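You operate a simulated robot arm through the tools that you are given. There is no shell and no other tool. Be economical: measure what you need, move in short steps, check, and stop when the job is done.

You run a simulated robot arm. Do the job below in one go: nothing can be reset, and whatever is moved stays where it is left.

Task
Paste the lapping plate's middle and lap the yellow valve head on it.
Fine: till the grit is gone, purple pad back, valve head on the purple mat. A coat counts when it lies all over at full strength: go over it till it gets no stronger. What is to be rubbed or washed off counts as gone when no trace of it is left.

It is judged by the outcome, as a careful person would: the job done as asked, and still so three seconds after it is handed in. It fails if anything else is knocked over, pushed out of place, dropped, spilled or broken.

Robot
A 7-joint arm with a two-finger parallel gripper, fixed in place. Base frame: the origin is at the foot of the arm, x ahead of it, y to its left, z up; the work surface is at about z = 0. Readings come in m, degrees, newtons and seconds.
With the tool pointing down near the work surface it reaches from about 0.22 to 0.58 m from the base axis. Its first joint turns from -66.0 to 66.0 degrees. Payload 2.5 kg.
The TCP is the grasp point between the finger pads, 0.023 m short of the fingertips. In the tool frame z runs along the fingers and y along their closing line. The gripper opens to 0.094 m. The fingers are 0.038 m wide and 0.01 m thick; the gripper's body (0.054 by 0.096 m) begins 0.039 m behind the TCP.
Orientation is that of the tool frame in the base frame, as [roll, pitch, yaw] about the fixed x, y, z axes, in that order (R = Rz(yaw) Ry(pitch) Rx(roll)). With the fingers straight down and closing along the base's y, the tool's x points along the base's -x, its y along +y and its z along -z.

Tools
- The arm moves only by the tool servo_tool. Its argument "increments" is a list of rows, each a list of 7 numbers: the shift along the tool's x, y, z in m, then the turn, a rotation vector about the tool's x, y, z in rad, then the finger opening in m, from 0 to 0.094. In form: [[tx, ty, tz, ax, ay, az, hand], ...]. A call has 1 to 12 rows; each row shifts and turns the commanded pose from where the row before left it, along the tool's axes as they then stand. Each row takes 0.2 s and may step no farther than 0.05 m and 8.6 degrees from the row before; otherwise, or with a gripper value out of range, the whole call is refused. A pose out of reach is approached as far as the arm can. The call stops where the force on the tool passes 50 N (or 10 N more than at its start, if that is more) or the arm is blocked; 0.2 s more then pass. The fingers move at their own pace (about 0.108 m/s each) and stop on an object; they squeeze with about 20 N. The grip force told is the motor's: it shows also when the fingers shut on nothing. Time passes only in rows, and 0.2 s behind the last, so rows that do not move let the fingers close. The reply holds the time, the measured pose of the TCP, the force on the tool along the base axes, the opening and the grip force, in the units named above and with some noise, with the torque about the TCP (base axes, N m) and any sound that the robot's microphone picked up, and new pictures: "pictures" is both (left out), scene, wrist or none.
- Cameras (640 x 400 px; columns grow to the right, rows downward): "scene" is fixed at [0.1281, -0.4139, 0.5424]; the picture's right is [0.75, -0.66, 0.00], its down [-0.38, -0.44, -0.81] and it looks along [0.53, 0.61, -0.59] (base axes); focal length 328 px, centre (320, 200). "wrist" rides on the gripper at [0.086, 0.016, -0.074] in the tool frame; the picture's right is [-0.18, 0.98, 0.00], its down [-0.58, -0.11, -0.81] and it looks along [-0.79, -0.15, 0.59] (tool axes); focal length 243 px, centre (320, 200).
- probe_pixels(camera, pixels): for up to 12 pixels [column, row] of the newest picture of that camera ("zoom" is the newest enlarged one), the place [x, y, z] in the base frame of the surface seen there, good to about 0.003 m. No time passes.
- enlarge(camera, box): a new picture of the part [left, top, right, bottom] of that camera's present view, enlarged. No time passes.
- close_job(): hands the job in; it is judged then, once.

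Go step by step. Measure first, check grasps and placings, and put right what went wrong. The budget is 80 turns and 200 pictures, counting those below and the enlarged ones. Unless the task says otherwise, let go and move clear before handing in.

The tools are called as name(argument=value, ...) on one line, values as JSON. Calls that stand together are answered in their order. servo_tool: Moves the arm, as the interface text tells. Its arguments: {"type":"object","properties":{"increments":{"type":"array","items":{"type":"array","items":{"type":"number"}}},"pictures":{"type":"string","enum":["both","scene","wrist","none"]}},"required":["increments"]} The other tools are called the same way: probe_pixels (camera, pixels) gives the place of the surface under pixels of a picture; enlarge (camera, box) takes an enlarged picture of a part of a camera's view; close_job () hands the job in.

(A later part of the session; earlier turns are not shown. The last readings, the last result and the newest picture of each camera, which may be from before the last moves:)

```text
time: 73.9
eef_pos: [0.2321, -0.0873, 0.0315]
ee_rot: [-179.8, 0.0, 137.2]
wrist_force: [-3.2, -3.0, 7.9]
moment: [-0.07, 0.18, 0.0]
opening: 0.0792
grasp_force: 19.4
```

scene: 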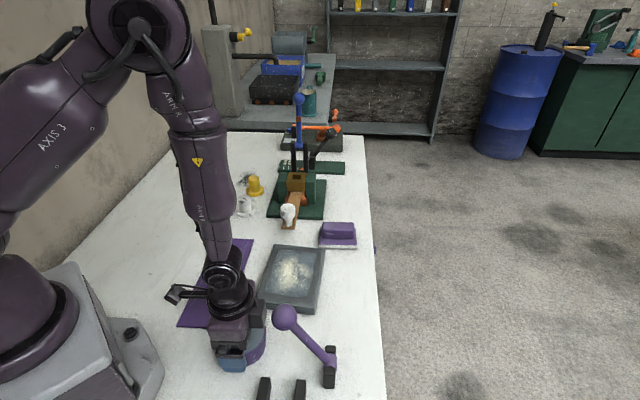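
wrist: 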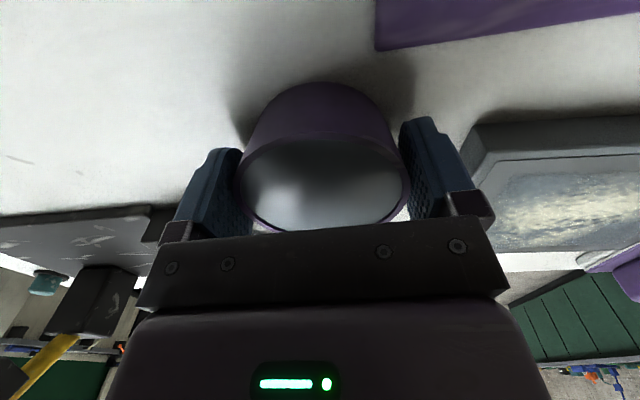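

servo_tool(increments=[[0, 0, -0.003, 0, 0, 0, 0.06], [-0.0021, 0.0073, 0, 0, 0, 0, 0.06], [-0.0021, 0.0073, 0, 0, 0, 0, 0.06], [0, 0, 0.002, 0, 0, 0, 0.06], [0, 0, 0, 0, 0, 0, 0.09], [0, 0, 0, 0, 0, 0, 0.094], [0, 0, -0.03, 0, 0, 0, 0.094], [0, 0, -0.05, 0, 0, 0, 0.094], [0, 0, -0.05, 0, 0, 0, 0.094], [0, 0.045, -0.02, 0, 0, 0, 0.094], [0, 0.045, -0.02, 0, 0, 0, 0.094], [0, 0.045, 0, 0, 0, 0, 0.094]])

enlarge(camera="scene", box=[215, 295, 345, 400])

```text
time: 76.5
eef_pos: [0.3387, 0.0189, 0.202]
ee_rot: [-179.8, 0.0, 137.0]
wrist_force: [-0.7, 0.0, 0.5]
moment: [0.02, -0.02, 0.01]
opening: 0.0941
grasp_force: 0.1
```

scene: 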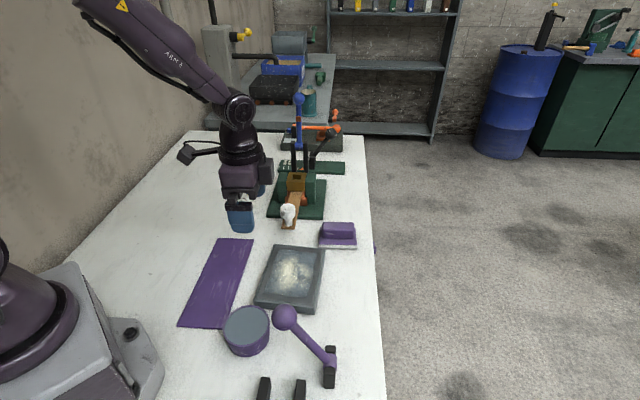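
wrist: 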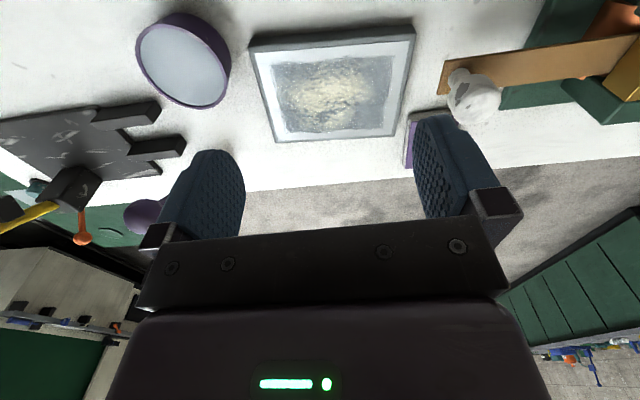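

```text
3.81 times, centred on (280, 348) of scene
```

zoom: 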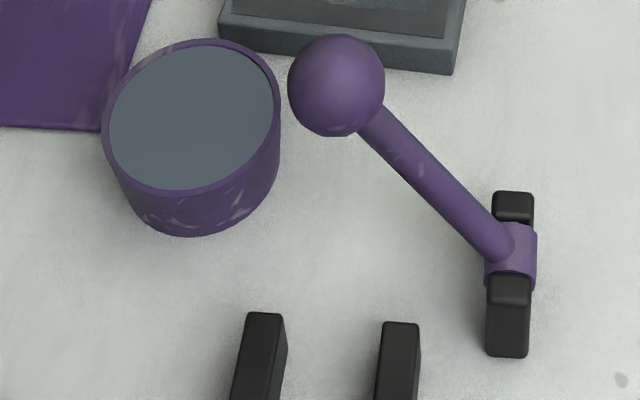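

The tub overshot: compared with the original it is about 8 mm too far back (rim top 40 versus 52). I'll nudge it back with closed fingers from the far side, above plate height.

servo_tool(increments=[[0, -0.035, 0, 0, 0, 0, 0.0], [0, -0.0353, 0, 0, 0, 0, 0.0], [0, 0, 0.045, 0, 0, 0, 0.0], [0, 0, 0.045, 0, 0, 0, 0.0], [0, 0, 0.035, 0, 0, 0, 0.0], [0, 0, 0.025, 0, 0, 0, 0.0]])

```text
time: 77.9
eef_pos: [0.2927, -0.0318, 0.0531]
ee_rot: [-179.8, 0.0, 137.2]
wrist_force: [-0.3, 0.7, -0.1]
moment: [-0.01, -0.02, -0.01]
opening: 0.0
grasp_force: 20.1
```

scene: 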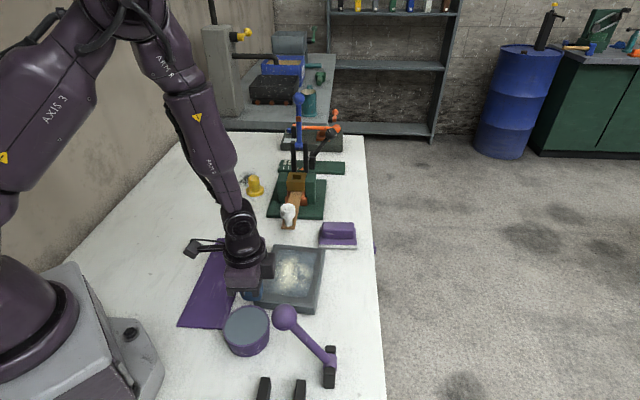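
wrist: 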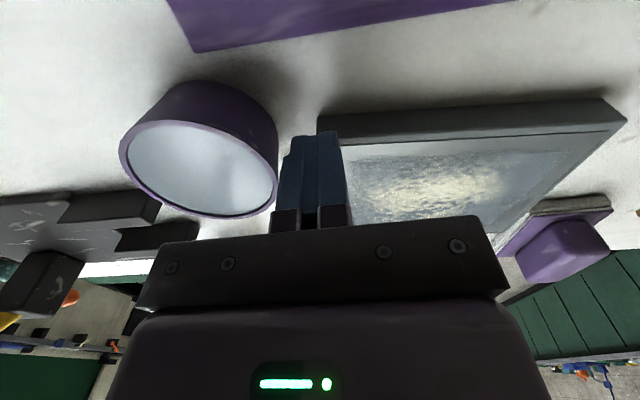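

servo_tool(increments=[[0, -0.005, 0, 0, 0, 0, 0.0], [0, -0.004, 0, 0, 0, 0, 0.0], [0, -0.003, 0, 0, 0, 0, 0.0]], pictures="scene")

enlarge(camera="scene", box=[215, 295, 345, 400])

```text
time: 78.7
eef_pos: [0.2831, -0.0401, 0.0525]
ee_rot: [-179.8, 0.1, 137.1]
wrist_force: [0.0, 0.2, 0.8]
moment: [-0.02, -0.02, 0.02]
opening: 0.0
grasp_force: 19.7
```

scene: 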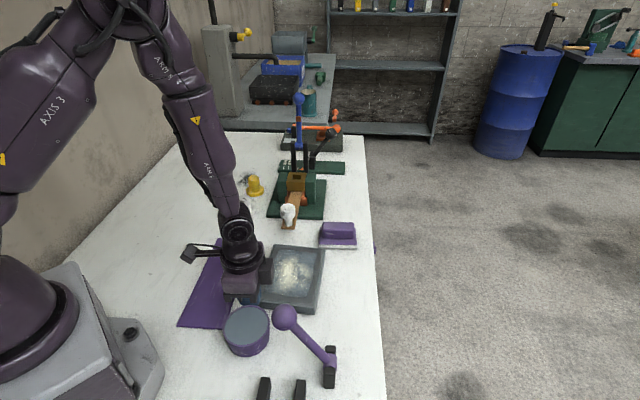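

```text
3.81 times, centred on (280, 348) of scene
```

zoom: 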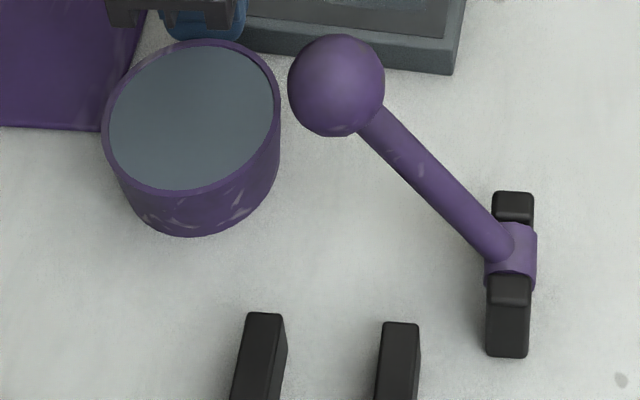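

Not yet touching or just about; push on in small steps.

servo_tool(increments=[[0, -0.004, 0, 0, 0, 0, 0.0], [0, -0.004, 0, 0, 0, 0, 0.0]], pictures="scene")

enlarge(camera="scene", box=[215, 295, 345, 400])

```text
time: 79.3
eef_pos: [0.2782, -0.0444, 0.0519]
ee_rot: [-179.8, 0.1, 137.2]
wrist_force: [0.8, 2.5, -0.8]
moment: [0.03, -0.01, 0.01]
opening: 0.0001
grasp_force: 19.6
```

scene: 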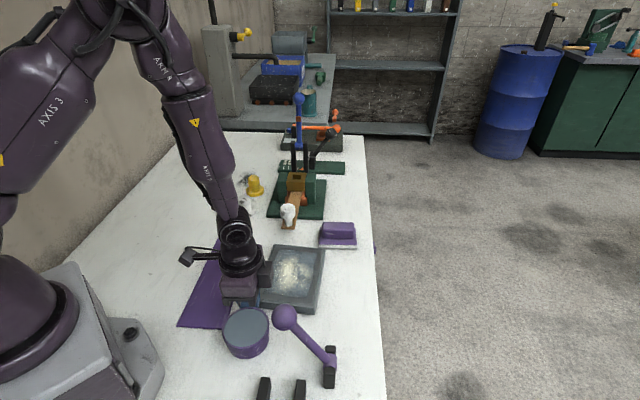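

```text
3.81 times, centred on (280, 348) of scene
```

zoom: 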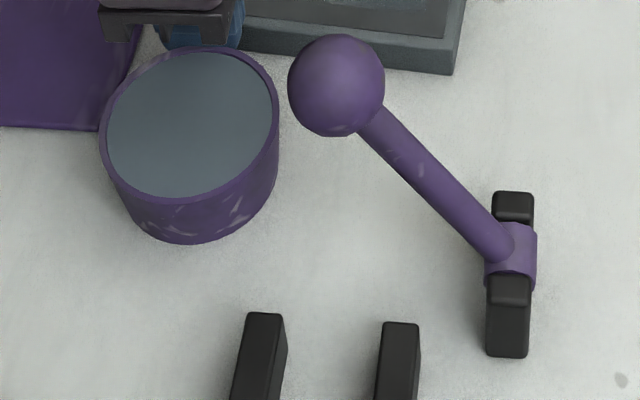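

servo_tool(increments=[[0, -0.0035, 0, 0, 0, 0, 0.0], [0, 0.008, 0, 0, 0, 0, 0.0], [0, 0, -0.05, 0, 0, 0, 0.0], [0, 0, -0.05, 0, 0, 0, 0.0], [0.03, 0.035, -0.02, 0, 0, 0, 0.06], [0.03, 0.035, 0, 0, 0, 0, 0.06]])

enlarge(camera="scene", box=[215, 295, 345, 400])

enlarge(camera="scene", box=[230, 165, 290, 220])

probe_pixels(camera="zoom", pixels=[[260, 90], [215, 110], [300, 110], [258, 110], [258, 170], [258, 200], [200, 180], [330, 180], [210, 150], [305, 150], [258, 215], [250, 130]])

```text
refused: row 5 steps farther than a row can; nothing moved
```

```text
3.81 times, centred on (280, 348) of scene
```

zoom: 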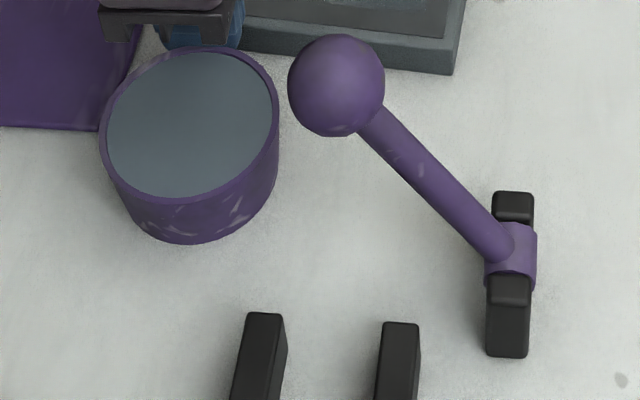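

```text
7.27 times, centred on (260, 192) of scene
```

zoom: 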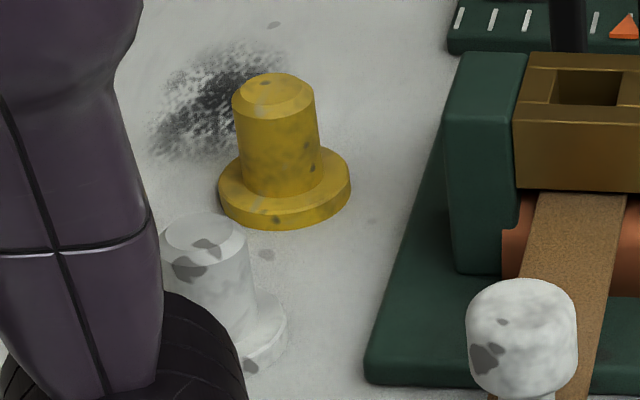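

```text
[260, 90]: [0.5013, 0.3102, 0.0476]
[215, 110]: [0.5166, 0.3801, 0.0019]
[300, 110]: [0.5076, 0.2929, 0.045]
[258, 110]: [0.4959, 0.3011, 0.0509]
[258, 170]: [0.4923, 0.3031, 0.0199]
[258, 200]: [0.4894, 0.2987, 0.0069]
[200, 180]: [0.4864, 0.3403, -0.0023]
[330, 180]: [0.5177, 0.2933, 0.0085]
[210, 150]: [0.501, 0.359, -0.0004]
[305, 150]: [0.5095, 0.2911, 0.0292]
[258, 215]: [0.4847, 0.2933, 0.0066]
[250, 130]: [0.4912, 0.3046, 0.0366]
```

Tub almost right; yellow valve stem is about (0.506,0.305), 33 mm wide, flange 51 mm, height 0.05. Final 3.5 mm push on the tub, then back off and rise.

servo_tool(increments=[[0, -0.0035, 0, 0, 0, 0, 0.0], [0, 0.008, 0, 0, 0, 0, 0.0], [0, 0, -0.05, 0, 0, 0, 0.0], [0, 0, -0.05, 0, 0, 0, 0.0], [0.025, 0.03, -0.02, 0, 0, -0.14, 0.06], [0.03, 0.03, -0.02, 0, 0, -0.14, 0.06], [0, 0, 0, 0, 0, -0.14, 0.06], [0, 0, 0, 0, 0, -0.14, 0.06], [0, 0, 0, 0, 0, -0.14, 0.06], [0, 0, 0, 0, 0, -0.14, 0.06], [0, 0, 0, 0, 0, -0.14, 0.06], [0, 0, 0, 0, 0, -0.14, 0.06]])

enlarge(camera="scene", box=[215, 295, 345, 400])

```text
time: 81.9
eef_pos: [0.2755, 0.0394, 0.1918]
ee_rot: [-180.0, -0.1, -158.6]
wrist_force: [0.3, 0.2, -0.7]
moment: [0.02, 0.0, -0.02]
opening: 0.0599
grasp_force: 0.1
```

scene: 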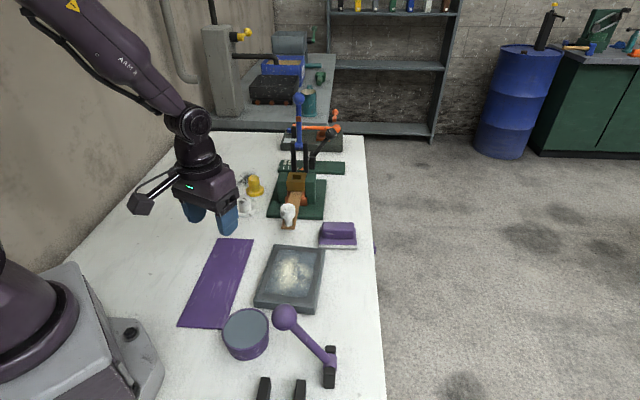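
wrist: 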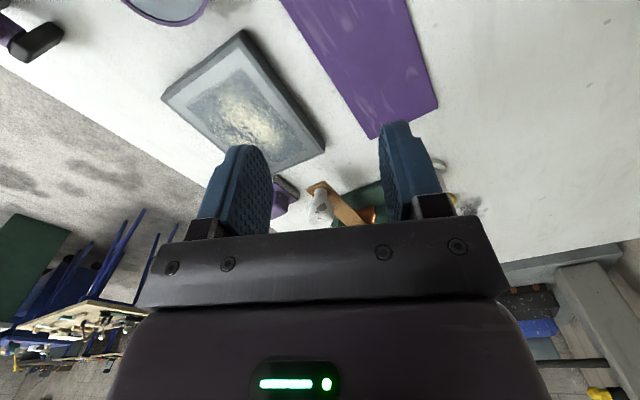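

```text
3.81 times, centred on (280, 348) of scene
```

zoom: 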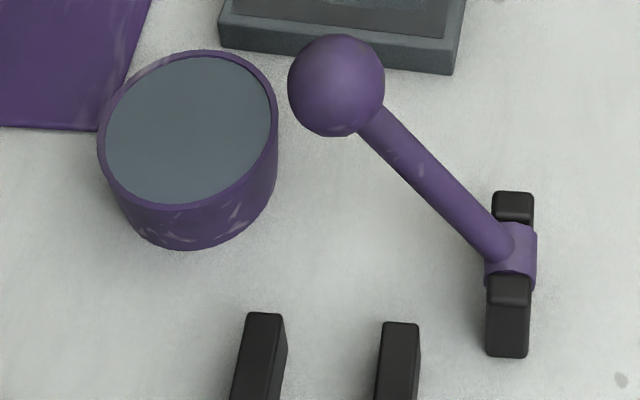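

Tub matches its original place. Moving toward the yellow valve, stopping just short to measure from the wrist camera.

servo_tool(increments=[[-0.0389, 0.0204, 0, 0, 0, 0, 0.06], [-0.0389, 0.0204, 0, 0, 0, 0, 0.06], [-0.0389, 0.0204, 0, 0, 0, 0, 0.06], [-0.0389, 0.0204, 0, 0, 0, 0, 0.06], [-0.0389, 0.0204, 0, 0, 0, 0, 0.06], [-0.0389, 0.0204, 0, 0, 0, 0, 0.06], [0, 0, 0, 0, 0, -0.084, 0.06], [0, 0, 0, 0, 0, -0.084, 0.06]])

enlarge(camera="wrist", box=[220, 0, 460, 150])

```text
time: 83.7
eef_pos: [0.4496, 0.238, 0.1907]
ee_rot: [-179.9, -0.2, -149.0]
wrist_force: [1.3, -0.3, 0.8]
moment: [-0.01, 0.01, -0.01]
opening: 0.0599
grasp_force: 0.0
```

scene: 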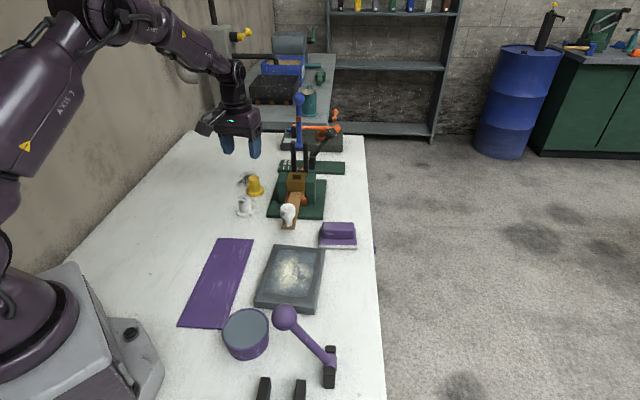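
wrist: 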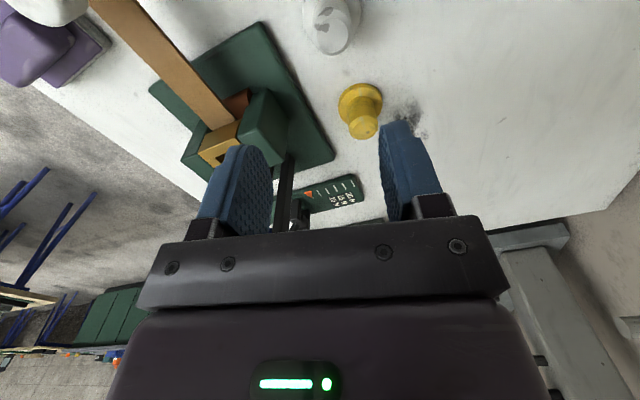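

```text
2.67 times, centred on (340, 75) of wrist
```

zoom: 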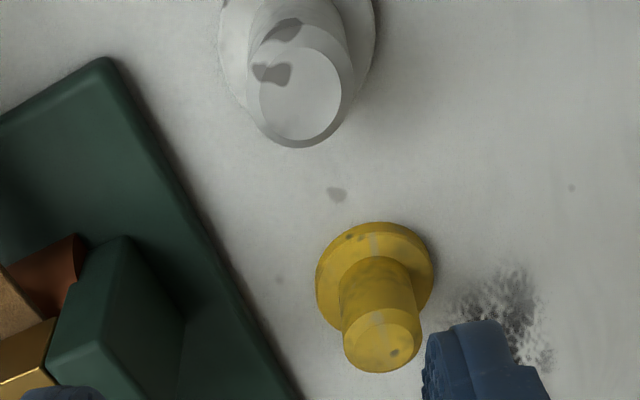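

probe_pixels(camera="zoom", pixels=[[383, 340], [350, 340], [415, 340], [383, 318], [383, 365], [320, 285], [430, 265], [375, 230], [345, 290], [410, 285]])

```text
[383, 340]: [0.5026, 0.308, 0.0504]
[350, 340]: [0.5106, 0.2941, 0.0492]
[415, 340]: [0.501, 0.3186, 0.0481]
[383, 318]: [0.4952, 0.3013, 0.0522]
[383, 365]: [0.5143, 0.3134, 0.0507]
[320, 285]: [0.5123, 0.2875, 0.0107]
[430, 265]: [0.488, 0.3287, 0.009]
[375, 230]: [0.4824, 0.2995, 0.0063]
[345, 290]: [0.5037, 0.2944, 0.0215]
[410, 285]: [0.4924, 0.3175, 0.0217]
```

Valve centre (0.504,0.308), top 0.05. Move over and descend; the reach is near its limit, so I'll check the pose.

servo_tool(increments=[[-0.04, 0.0159, 0, 0, 0, 0, 0.06], [-0.04, 0.0159, 0, 0, 0, 0, 0.06], [0, 0, 0.04, 0, 0, 0, 0.06], [0, 0, 0.04, 0, 0, 0, 0.06], [0, 0, 0.04, 0, 0, 0, 0.06], [0, 0, 0.02, 0, 0, 0, 0.06]])

```text
time: 85.1
eef_pos: [0.5037, 0.3073, 0.0527]
ee_rot: [-179.9, -0.1, -149.0]
wrist_force: [-0.8, 0.0, 0.4]
moment: [-0.01, -0.03, -0.03]
opening: 0.0597
grasp_force: 0.0
```

scene: 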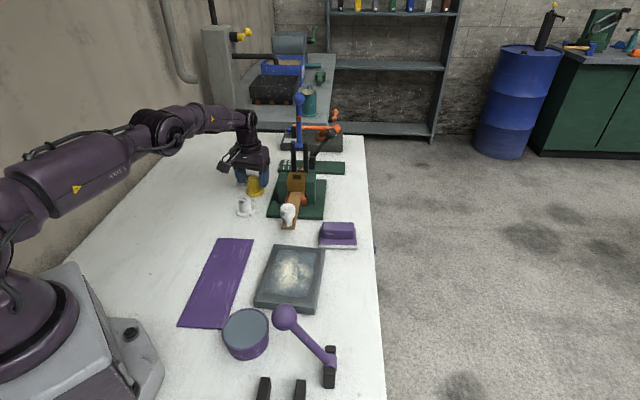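
wrist: 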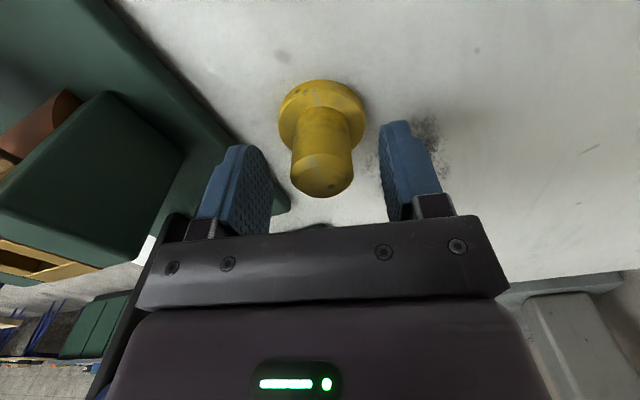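

Valve centred between the fingers. Down 16 mm and close.

servo_tool(increments=[[0, 0, 0.01, 0, 0, 0, 0.06], [0, 0, 0.006, 0, 0, 0, 0.06], [0, 0, 0, 0, 0, 0, 0.03], [0, 0, 0, 0, 0, 0, 0.01], [0, 0, 0, 0, 0, 0, 0.01], [0, 0, -0.02, 0, 0, 0, 0.01], [0, 0, -0.045, 0, 0, 0, 0.01], [0, 0, -0.045, 0, 0, 0, 0.01]])

```text
time: 86.9
eef_pos: [0.5026, 0.3054, 0.1487]
ee_rot: [-179.8, -0.2, -149.1]
wrist_force: [-0.1, 0.6, -1.9]
moment: [-0.02, 0.03, 0.01]
opening: 0.0313
grasp_force: 20.1
```

scene: 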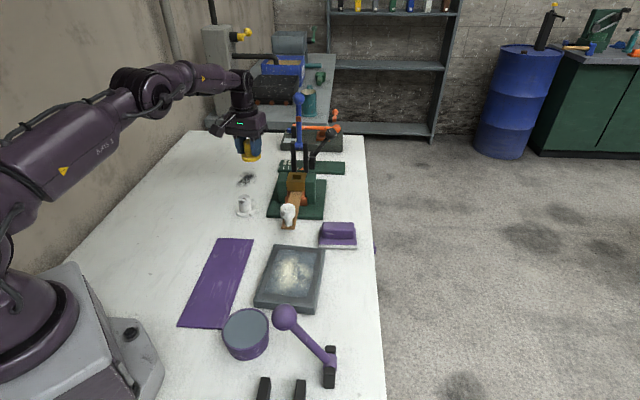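
wrist: 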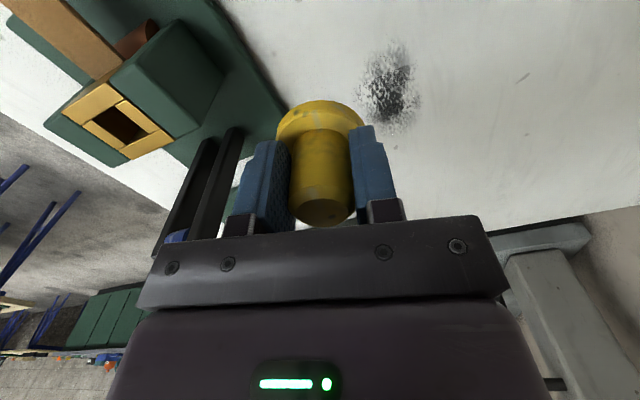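

Valve held firmly (0.0313). Carry it by way of (0.36,0.13) to the plate centre, well clear of the knob.

servo_tool(increments=[[0, 0, -0.02, 0, 0, 0, 0.01], [0.0425, -0.0154, 0, 0, 0, 0, 0.01], [0.0425, -0.0154, 0, 0, 0, 0, 0.01], [0.0425, -0.0154, 0, 0, 0, 0, 0.01], [0.0425, -0.0154, 0, 0, 0, 0, 0.01], [0.0425, -0.0154, 0, 0, 0, 0, 0.01], [0.0129, -0.0365, 0, 0, 0, 0, 0.01], [0.0129, -0.0365, 0, 0, 0, 0, 0.01], [0.0129, -0.0365, 0, 0, 0, 0, 0.01], [0.0129, -0.0365, 0, 0, 0, 0, 0.01], [0, 0, 0.04, 0, 0, 0, 0.01]])

enlarge(camera="scene", box=[250, 238, 334, 318])

```text
time: 89.3
eef_pos: [0.3909, -0.0198, 0.1242]
ee_rot: [-179.9, -0.2, -148.9]
wrist_force: [0.5, -0.1, -1.7]
moment: [-0.01, -0.01, 0.0]
opening: 0.0309
grasp_force: 20.4
```

scene: 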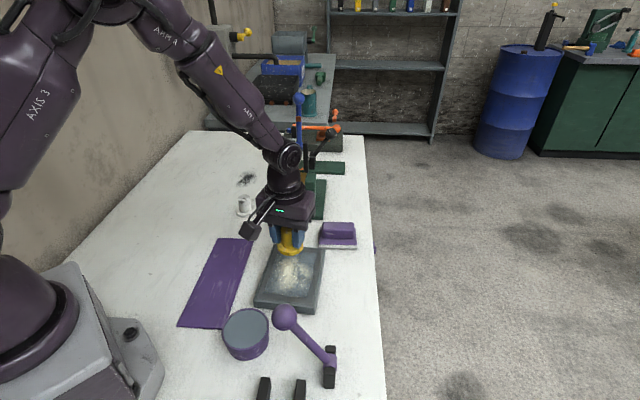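
wrist: 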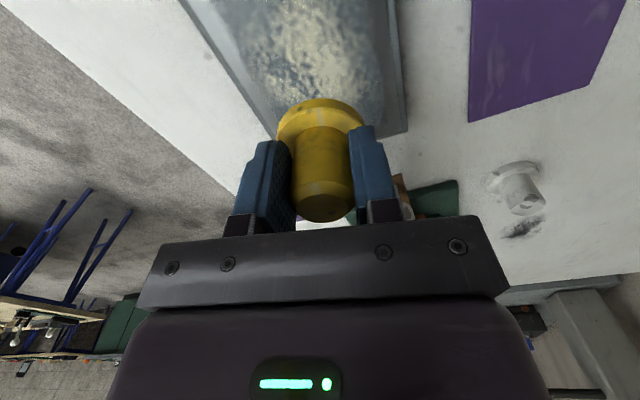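

```text
5.00 times, centred on (292, 278) of scene
```

zoom: 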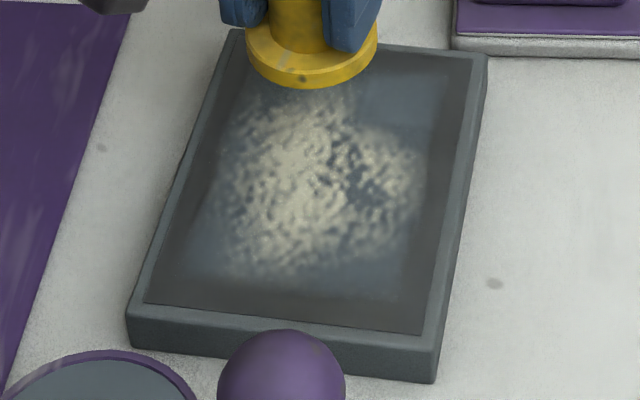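

Probe the blotch and coat bounds on the plate to plan the strokes.

probe_pixels(camera="zoom", pixels=[[210, 220], [425, 180], [330, 95], [250, 285], [370, 265], [240, 110], [310, 180], [440, 110], [405, 295], [185, 275], [300, 300]])

```text
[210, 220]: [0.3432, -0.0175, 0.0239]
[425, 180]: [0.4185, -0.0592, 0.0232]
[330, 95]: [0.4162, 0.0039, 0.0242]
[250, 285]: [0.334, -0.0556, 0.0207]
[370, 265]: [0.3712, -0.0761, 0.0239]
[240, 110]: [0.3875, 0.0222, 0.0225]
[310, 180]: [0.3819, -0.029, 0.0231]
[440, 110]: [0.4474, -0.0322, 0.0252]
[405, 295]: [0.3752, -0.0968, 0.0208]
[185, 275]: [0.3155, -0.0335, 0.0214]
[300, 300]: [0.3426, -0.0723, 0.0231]
```

Blotch spans about -0.06..+0.04 along the plate's long axis and ±0.043 across. Lower the valve at the centre to find contact.

servo_tool(increments=[[0, 0, 0.035, 0, 0, 0, 0.01], [0, 0, 0.025, 0, 0, 0, 0.01], [0, 0, 0.003, 0, 0, 0, 0.01], [0, 0, 0.002, 0, 0, 0, 0.01]], pictures="none")

servo_tool(increments=[[0, 0, 0.002, 0, 0, 0, 0.01]], pictures="none")

```text
time: 90.3
eef_pos: [0.3882, -0.0203, 0.0619]
ee_rot: [-179.9, -0.2, -149.0]
wrist_force: [-4.0, -0.7, 13.3]
moment: [0.29, 0.19, 0.11]
opening: 0.0307
grasp_force: 19.7
```

```text
time: 90.7
eef_pos: [0.3886, -0.0192, 0.0588]
ee_rot: [180.0, -0.1, -149.1]
wrist_force: [-0.5, 1.6, 13.5]
moment: [0.27, 0.12, 0.14]
opening: 0.0305
grasp_force: 19.6
```

13 N contact. Start lapping strokes along the long axis.

servo_tool(increments=[[-0.0167, 0.003, 0, 0, 0, 0, 0.01], [-0.0167, 0.003, 0, 0, 0, 0, 0.01], [0.0163, -0.0029, 0, 0, 0, 0, 0.01], [0.0163, -0.0029, 0, 0, 0, 0, 0.01], [0.0163, -0.0029, 0, 0, 0, 0, 0.01], [0.0163, -0.0029, 0, 0, 0, 0, 0.01], [0.0163, -0.0029, 0, 0, 0, 0, 0.01]])

enlarge(camera="scene", box=[250, 238, 334, 318])

```text
time: 92.3
eef_pos: [0.3489, -0.0508, 0.0591]
ee_rot: [-179.9, -0.1, -148.9]
wrist_force: [0.2, 0.0, -1.8]
moment: [0.01, -0.01, 0.0]
opening: 0.0302
grasp_force: 20.1
```

scene: 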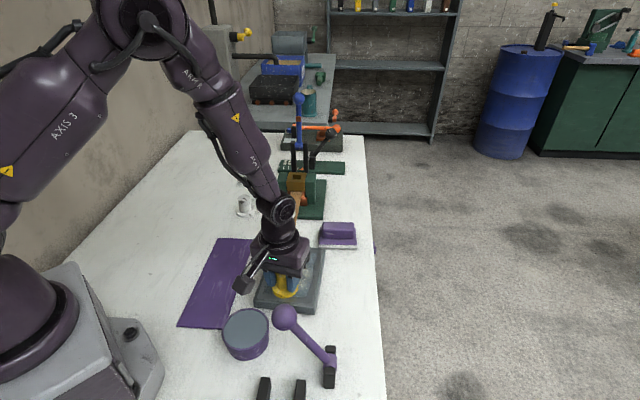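
wrist: 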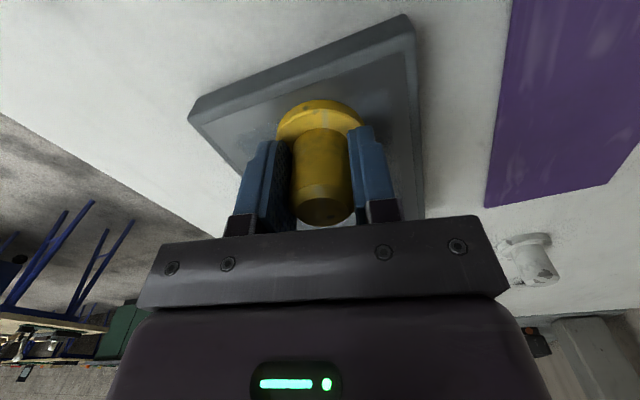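

```text
5.00 times, centred on (292, 278) of scene
```

zoom: 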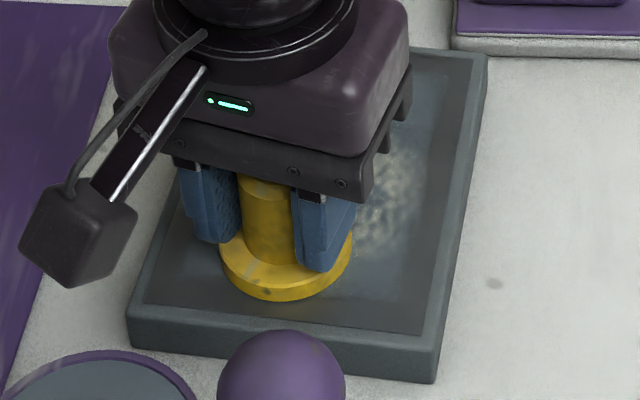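

Contact slackened as the valve slid up in the fingers; press down until the tips bear on the flange.

servo_tool(increments=[[0, 0, 0.002, 0, 0, 0, 0.01], [0, 0, 0.001, 0, 0, 0, 0.01]], pictures="none")

servo_tool(increments=[[-0.0163, 0.0029, 0, 0, 0, 0, 0.01], [-0.0163, 0.0029, 0, 0, 0, 0, 0.01]], pictures="none")

```text
time: 92.9
eef_pos: [0.3504, -0.0513, 0.0557]
ee_rot: [-179.9, -0.2, -149.2]
wrist_force: [-6.8, 3.6, 23.3]
moment: [0.18, 0.08, 0.05]
opening: 0.0303
grasp_force: 20.2
```

```text
time: 93.5
eef_pos: [0.3768, -0.0293, 0.0563]
ee_rot: [-179.9, -0.2, -149.1]
wrist_force: [-2.3, -1.8, 5.7]
moment: [0.08, -0.11, -0.01]
opening: 0.0301
grasp_force: 20.2
```

servo_tool(increments=[[-0.0163, 0.0029, 0.001, 0, 0, 0, 0.01], [-0.0163, 0.0029, 0, 0, 0, 0, 0.01], [-0.0163, 0.0029, 0, 0, 0, 0, 0.01], [-0.0025, -0.0138, 0, 0, 0, 0, 0.01], [0.0163, -0.0029, 0, 0, 0, 0, 0.01], [0.0163, -0.0029, 0, 0, 0, 0, 0.01], [0.0163, -0.0029, 0, 0, 0, 0, 0.01], [0.0163, -0.0029, 0, 0, 0, 0, 0.01], [0.0163, -0.0029, 0, 0, 0, 0, 0.01]], pictures="none")

```text
time: 95.5
eef_pos: [0.359, -0.0635, 0.0551]
ee_rot: [-180.0, -0.4, -149.1]
wrist_force: [0.2, 0.8, -1.3]
moment: [0.02, 0.0, 0.01]
opening: 0.0305
grasp_force: 20.3
```

servo_tool(increments=[[0, 0, 0.0015, 0, 0, 0, 0.01]], pictures="none")

servo_tool(increments=[[-0.0025, -0.0138, 0.0, 0, 0, 0, 0.01], [-0.0163, 0.0029, 0, 0, 0, 0, 0.01]], pictures="none")

servo_tool(increments=[[-0.0163, 0.0029, 0.0005, 0, 0, 0, 0.01], [-0.0163, 0.0029, 0, 0, 0, 0, 0.01]], pictures="wrist")

```text
time: 95.9
eef_pos: [0.3593, -0.0633, 0.0545]
ee_rot: [-179.9, -0.2, -149.0]
wrist_force: [-5.2, -1.5, 13.2]
moment: [0.31, -0.11, 0.11]
opening: 0.0303
grasp_force: 20.3
```

```text
time: 96.5
eef_pos: [0.3834, -0.0659, 0.0531]
ee_rot: [-179.7, -0.2, -149.1]
wrist_force: [-5.2, -7.8, 26.0]
moment: [0.36, 0.14, 0.16]
opening: 0.03
grasp_force: 19.8
```

```text
time: 97.1
eef_pos: [0.4079, -0.0425, 0.0531]
ee_rot: [-179.8, -0.1, -149.2]
wrist_force: [-7.1, -7.0, 31.5]
moment: [0.1, 0.02, 0.11]
opening: 0.0302
grasp_force: 20.0
```

wrist: 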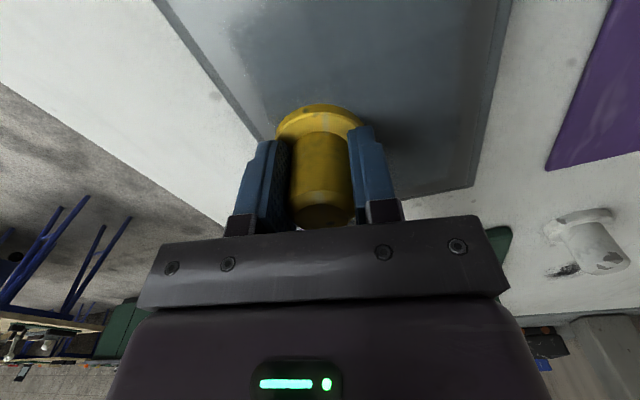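

Now firm (26–31 N) and the grit is clearly vanishing. Continue strokes covering the right side then across.

servo_tool(increments=[[-0.0163, 0.0029, -0.0003, 0, 0, 0, 0.01], [-0.0163, 0.0029, 0, 0, 0, 0, 0.01], [0.0025, 0.0138, 0, 0, 0, 0, 0.01], [0.0163, -0.0029, 0, 0, 0, 0, 0.01], [0.0163, -0.0029, 0, 0, 0, 0, 0.01], [0.0163, -0.0029, 0, 0, 0, 0, 0.01], [0.0163, -0.0029, 0, 0, 0, 0, 0.01], [0.0163, -0.0029, 0, 0, 0, 0, 0.01]], pictures="none")

```text
time: 98.9
eef_pos: [0.3617, -0.0637, 0.0541]
ee_rot: [-179.9, 0.0, -148.9]
wrist_force: [5.1, 3.0, 15.1]
moment: [0.46, -0.21, -0.11]
opening: 0.0303
grasp_force: 19.8
```

servo_tool(increments=[[0.0028, 0.0157, 0.0002, 0, 0, 0, 0.01], [-0.0163, 0.0029, 0, 0, 0, 0, 0.01], [-0.0163, 0.0029, 0, 0, 0, 0, 0.01], [-0.0163, 0.0029, 0, 0, 0, 0, 0.01], [-0.0163, 0.0029, 0, 0, 0, 0, 0.01], [-0.0163, 0.0029, 0, 0, 0, 0, 0.01]], pictures="none")

```text
time: 99.4
eef_pos: [0.3566, -0.052, 0.0545]
ee_rot: [-179.7, -0.3, -149.3]
wrist_force: [0.1, 1.8, 5.9]
moment: [0.28, -0.08, 0.02]
opening: 0.0304
grasp_force: 19.8
stopped in row 2: the force on the tool passed its limit at 55 N (the readings are from after the stop); the commanded pose is now the measured one
```

servo_tool(increments=[[-0.0163, 0.0029, 0, 0, 0, 0, 0.01], [-0.0163, 0.0029, 0, 0, 0, 0, 0.01], [-0.0163, 0.0029, 0, 0, 0, 0, 0.01], [-0.0163, 0.0029, 0, 0, 0, 0, 0.01], [-0.0163, 0.0029, 0, 0, 0, 0, 0.01], [0.0025, 0.0138, 0, 0, 0, 0, 0.01]], pictures="none")

```text
time: 100.8
eef_pos: [0.4082, 0.0134, 0.0537]
ee_rot: [-179.7, -0.1, -149.4]
wrist_force: [4.3, -3.2, 11.3]
moment: [0.23, -0.08, -0.07]
opening: 0.0303
grasp_force: 19.5
```

servo_tool(increments=[[0.0163, -0.0029, 0, 0, 0, 0, 0.01], [0.0163, -0.0029, 0, 0, 0, 0, 0.01], [0.0163, -0.0029, 0, 0, 0, 0, 0.01], [0.0163, -0.0029, 0, 0, 0, 0, 0.01], [0.0163, -0.0029, 0, 0, 0, 0, 0.01], [0.0025, 0.0138, 0, 0, 0, 0, 0.01]], pictures="none")

```text
time: 102.2
eef_pos: [0.3377, -0.0332, 0.0543]
ee_rot: [-179.4, -0.5, -149.6]
wrist_force: [6.0, -9.8, 29.5]
moment: [0.5, -0.24, -0.15]
opening: 0.03
grasp_force: 20.1
```

servo_tool(increments=[[-0.0163, 0.0029, -0.0003, 0, 0, 0, 0.01], [-0.0163, 0.0029, 0, 0, 0, 0, 0.01], [-0.0163, 0.0029, 0, 0, 0, 0, 0.01], [-0.0163, 0.0029, 0, 0, 0, 0, 0.01], [-0.0163, 0.0029, 0, 0, 0, 0, 0.01]], pictures="none")

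servo_tool(increments=[[0, 0, -0.04, 0, 0, 0, 0.01], [0, 0, -0.04, 0, 0, 0, 0.01], [0.03, 0.03, 0, 0, 0, 0, 0.01], [0.03, 0.03, 0, 0, 0, 0, 0.01]])

enlarge(camera="scene", box=[250, 238, 334, 318])

```text
time: 103.4
eef_pos: [0.4, 0.0226, 0.0529]
ee_rot: [-179.7, -0.3, -149.4]
wrist_force: [-10.6, -8.2, 42.9]
moment: [0.55, 0.41, 0.23]
opening: 0.0303
grasp_force: 19.8
```

```text
time: 104.4
eef_pos: [0.3158, 0.0475, 0.1349]
ee_rot: [-179.7, -0.4, -149.3]
wrist_force: [0.0, 0.1, -1.0]
moment: [0.01, -0.01, -0.02]
opening: 0.0305
grasp_force: 20.0
```

scene: 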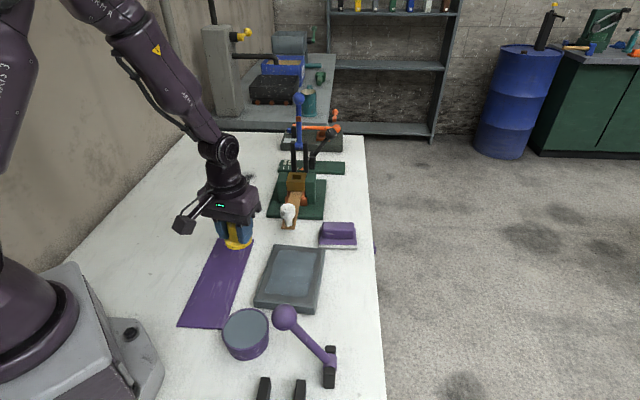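
wrist: 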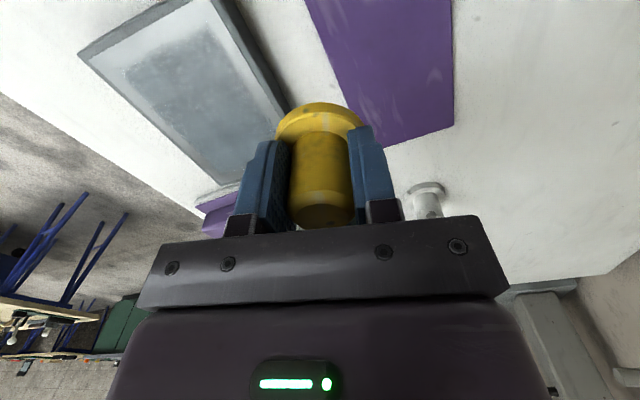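

```text
5.00 times, centred on (292, 278) of scene
```

zoom: 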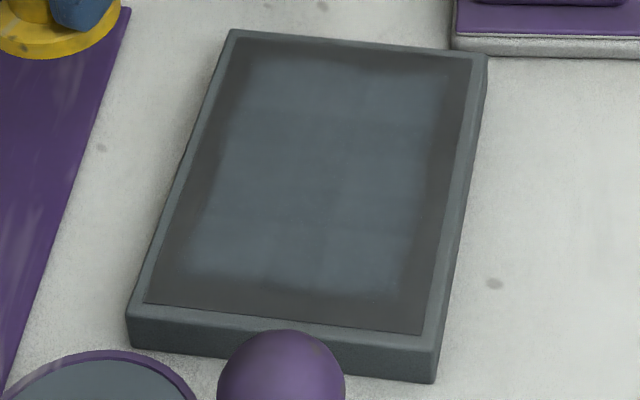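

The grit appears gone. Zoom closer for any traces.

enlarge(camera="scene", box=[262, 240, 326, 280])

enlarge(camera="scene", box=[256, 270, 320, 310])

enlarge(camera="wrist", box=[70, 0, 300, 190])

```text
10.00 times, centred on (294, 260) of scene
```

zoom: 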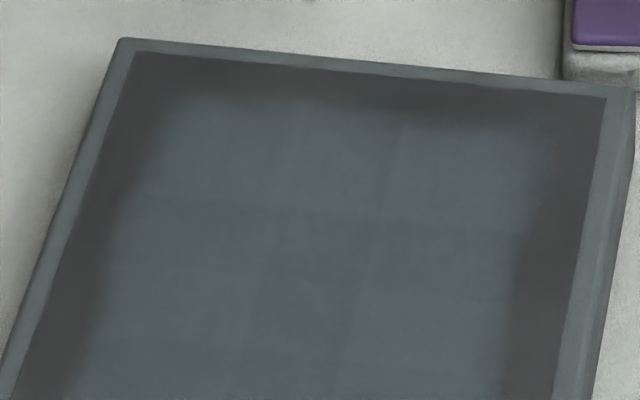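

```text
10.00 times, centred on (288, 290) of scene
```

zoom: 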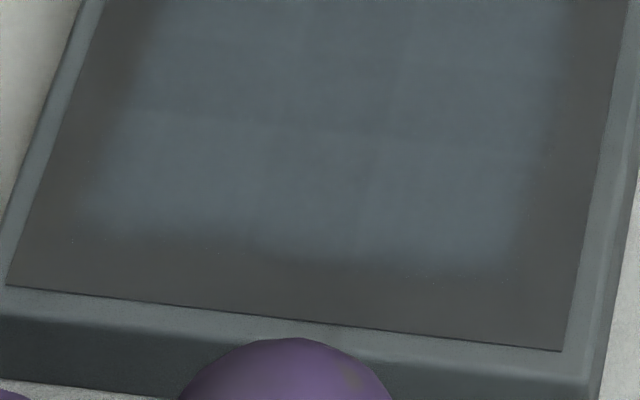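

```text
2.11 times, centred on (185, 95) of wrist
```

zoom: 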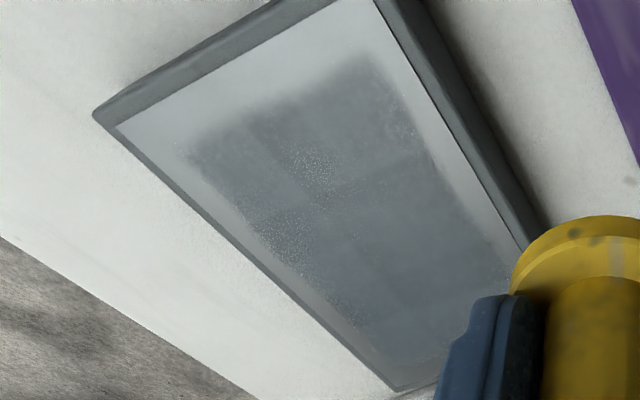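

Most is gone, but the wrist view shows fine pale specks at zoom (320,170), (285,240), (340,300), (395,130). Locate them and lap those spots again.

probe_pixels(camera="zoom", pixels=[[320, 170], [285, 240], [340, 300], [395, 130], [190, 150], [360, 60], [300, 270], [440, 170], [400, 350], [500, 270]])

enlarge(camera="wrist", box=[110, 10, 250, 100])

enlarge(camera="wrist", box=[140, 90, 280, 190])

```text
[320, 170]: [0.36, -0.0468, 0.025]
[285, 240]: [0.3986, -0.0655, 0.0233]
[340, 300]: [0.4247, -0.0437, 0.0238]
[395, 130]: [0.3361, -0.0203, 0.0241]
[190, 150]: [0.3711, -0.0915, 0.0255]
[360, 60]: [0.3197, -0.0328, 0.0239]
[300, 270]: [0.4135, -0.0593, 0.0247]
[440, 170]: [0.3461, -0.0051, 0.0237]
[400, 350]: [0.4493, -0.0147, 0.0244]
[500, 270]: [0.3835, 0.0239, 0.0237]
```

```text
4.44 times, centred on (180, 55) of wrist
```

zoom: 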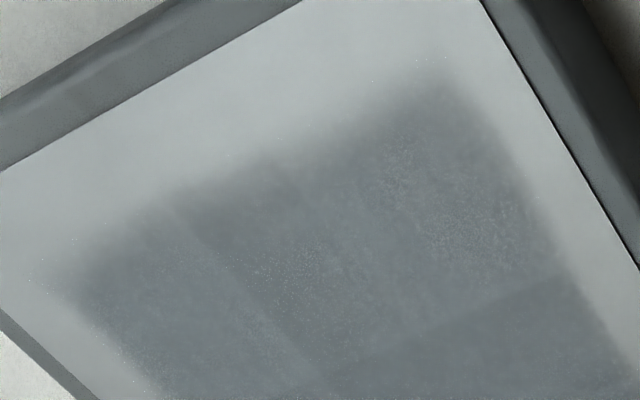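

```text
4.00 times, centred on (210, 140) of wrist
```

zoom: 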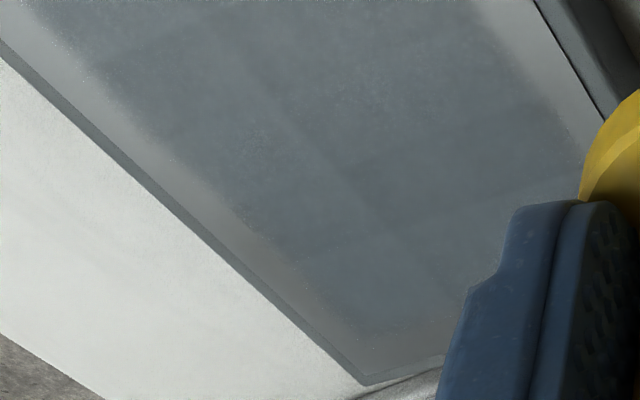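

Faint specks remain near the edges and at the near-centre, where contact was lost early on. A second complete, firmer pass over the whole area.

servo_tool(increments=[[0.0132, -0.038, 0, 0, 0, 0, 0.01], [0.0132, -0.038, 0, 0, 0, 0, 0.01], [0, 0, 0.04, 0, 0, 0, 0.01], [0, 0, 0.036, 0, 0, 0, 0.01], [0, 0, 0.004, 0, 0, 0, 0.01], [0, 0, 0.001, 0, 0, 0, 0.01]], pictures="none")

```text
time: 105.8
eef_pos: [0.333, -0.0343, 0.0546]
ee_rot: [-179.7, -0.4, -149.3]
wrist_force: [-6.6, -0.8, 24.9]
moment: [0.58, -0.04, 0.15]
opening: 0.0302
grasp_force: 19.9
```

servo_tool(increments=[[-0.0148, 0.0027, 0, 0, 0, 0, 0.01], [-0.0148, 0.0027, 0, 0, 0, 0, 0.01], [-0.0148, 0.0027, 0, 0, 0, 0, 0.01], [-0.0148, 0.0027, 0, 0, 0, 0, 0.01], [-0.0148, 0.0027, 0, 0, 0, 0, 0.01], [-0.0148, 0.0027, 0, 0, 0, 0, 0.01], [-0.0028, -0.0157, 0, 0, 0, 0, 0.01], [0.0177, -0.0032, 0, 0, 0, 0, 0.01], [0.0177, -0.0032, 0, 0, 0, 0, 0.01], [0.0177, -0.0032, 0, 0, 0, 0, 0.01], [0.0177, -0.0032, 0, 0, 0, 0, 0.01], [0.0177, -0.0032, 0, 0, 0, 0, 0.01]], pictures="none")

```text
time: 108.4
eef_pos: [0.3471, -0.048, 0.0553]
ee_rot: [-179.4, 0.2, -149.3]
wrist_force: [11.7, 10.7, 43.5]
moment: [0.94, 0.11, -0.28]
opening: 0.0303
grasp_force: 19.9
```

servo_tool(increments=[[-0.0025, -0.0138, -0.0006, 0, 0, 0, 0.01], [-0.0177, 0.0032, 0, 0, 0, 0, 0.01], [-0.0177, 0.0032, 0, 0, 0, 0, 0.01], [-0.0177, 0.0032, 0, 0, 0, 0, 0.01], [-0.0177, 0.0032, 0, 0, 0, 0, 0.01], [-0.0177, 0.0032, 0, 0, 0, 0, 0.01], [-0.0025, -0.0138, 0, 0, 0, 0, 0.01], [0.0177, -0.0032, 0, 0, 0, 0, 0.01], [0.0177, -0.0032, 0, 0, 0, 0, 0.01], [0.0177, -0.0032, 0, 0, 0, 0, 0.01], [0.0177, -0.0032, 0, 0, 0, 0, 0.01], [0.0177, -0.0032, 0, 0, 0, 0, 0.01]], pictures="none")

```text
time: 108.7
eef_pos: [0.3471, -0.0489, 0.0546]
ee_rot: [-179.6, -0.1, -148.9]
wrist_force: [-1.4, -0.8, 9.7]
moment: [0.22, 0.01, 0.0]
opening: 0.0302
grasp_force: 20.2
stopped in row 1: the force on the tool passed its limit at 60 N (the readings are from after the stop); the commanded pose is now the measured one
```

Stopped on force at the first row only; repeat from here with the eased press.

servo_tool(increments=[[-0.0025, -0.0138, 0, 0, 0, 0, 0.01], [-0.0177, 0.0032, 0, 0, 0, 0, 0.01], [-0.0177, 0.0032, 0, 0, 0, 0, 0.01], [-0.0177, 0.0032, 0, 0, 0, 0, 0.01], [-0.0177, 0.0032, 0, 0, 0, 0, 0.01], [-0.0177, 0.0032, 0, 0, 0, 0, 0.01], [-0.0025, -0.0138, 0, 0, 0, 0, 0.01], [0.0177, -0.0032, 0, 0, 0, 0, 0.01], [0.0177, -0.0032, 0, 0, 0, 0, 0.01], [0.0177, -0.0032, 0, 0, 0, 0, 0.01], [0.0177, -0.0032, 0, 0, 0, 0, 0.01], [0.0177, -0.0032, 0, 0, 0, 0, 0.01]], pictures="none")

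```text
time: 111.3
eef_pos: [0.3671, -0.0692, 0.0539]
ee_rot: [-179.7, 0.0, -148.9]
wrist_force: [6.9, 4.5, 21.2]
moment: [0.67, -0.3, -0.13]
opening: 0.0304
grasp_force: 19.9
```

servo_tool(increments=[[-0.0025, -0.0138, 0, 0, 0, 0, 0.01], [-0.0177, 0.0032, 0, 0, 0, 0, 0.01], [-0.0177, 0.0032, 0, 0, 0, 0, 0.01], [-0.0177, 0.0032, 0, 0, 0, 0, 0.01], [-0.0177, 0.0032, 0, 0, 0, 0, 0.01], [-0.0177, 0.0032, 0, 0, 0, 0, 0.01], [0.005, 0.028, 0, 0, 0, 0, 0.01], [0.006, 0.031, 0, 0, 0, 0, 0.01]], pictures="none")

```text
time: 113.1
eef_pos: [0.4045, 0.0242, 0.056]
ee_rot: [-179.7, -0.3, -148.9]
wrist_force: [0.1, 0.0, -2.0]
moment: [0.03, 0.01, 0.01]
opening: 0.0304
grasp_force: 20.2
```

servo_tool(increments=[[0, 0, -0.04, 0, 0, 0, 0.01], [0, 0, -0.039, 0, 0, 0, 0.01], [0.032, 0.033, 0, 0, 0, 0, 0.01], [0.032, 0.033, 0, 0, 0, 0, 0.01]])

enlarge(camera="wrist", box=[70, 0, 300, 190])

enlarge(camera="wrist", box=[110, 10, 250, 100])

enlarge(camera="scene", box=[250, 238, 334, 318])

```text
time: 114.1
eef_pos: [0.314, 0.0451, 0.1311]
ee_rot: [-179.7, -0.2, -149.0]
wrist_force: [-1.0, -0.4, -2.0]
moment: [0.02, 0.03, -0.02]
opening: 0.0302
grasp_force: 20.0
```

scene: 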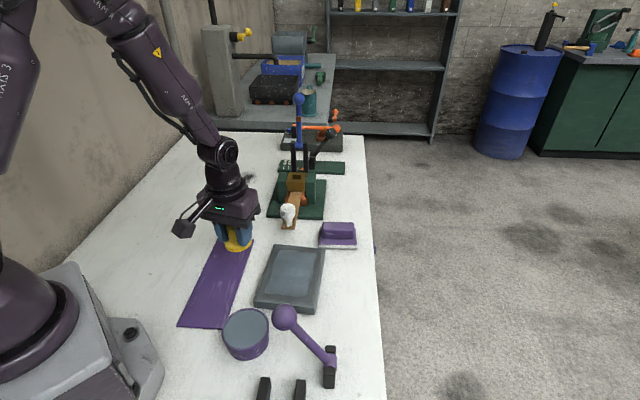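
wrist: 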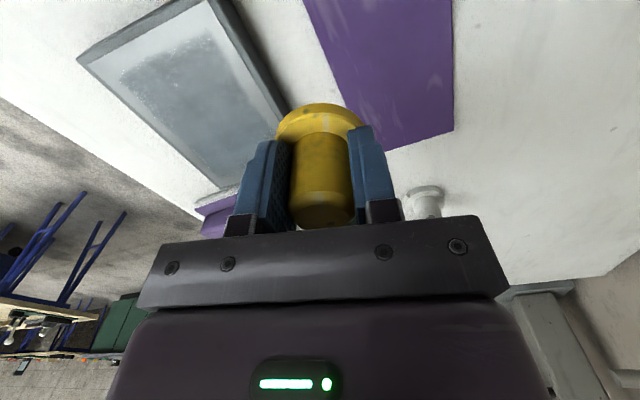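

```text
2.11 times, centred on (185, 95) of wrist
```

zoom: 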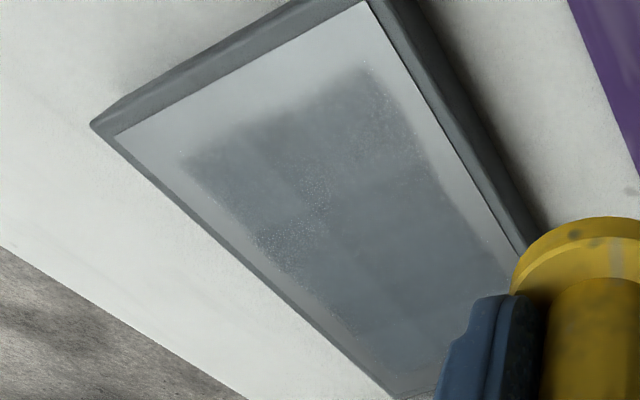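

```text
4.44 times, centred on (180, 55) of wrist
```

zoom: 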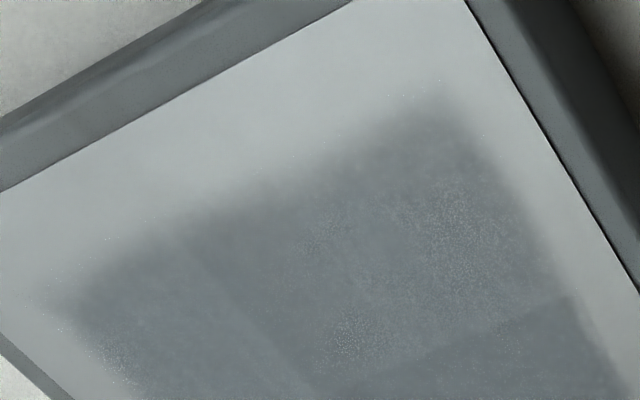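

```text
5.00 times, centred on (292, 278) of scene
5 turns are left
```

zoom: 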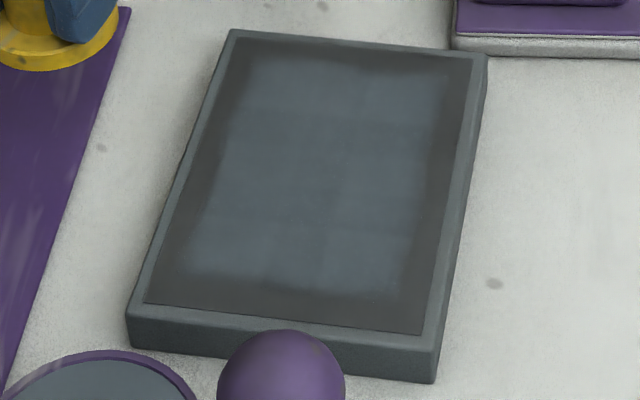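

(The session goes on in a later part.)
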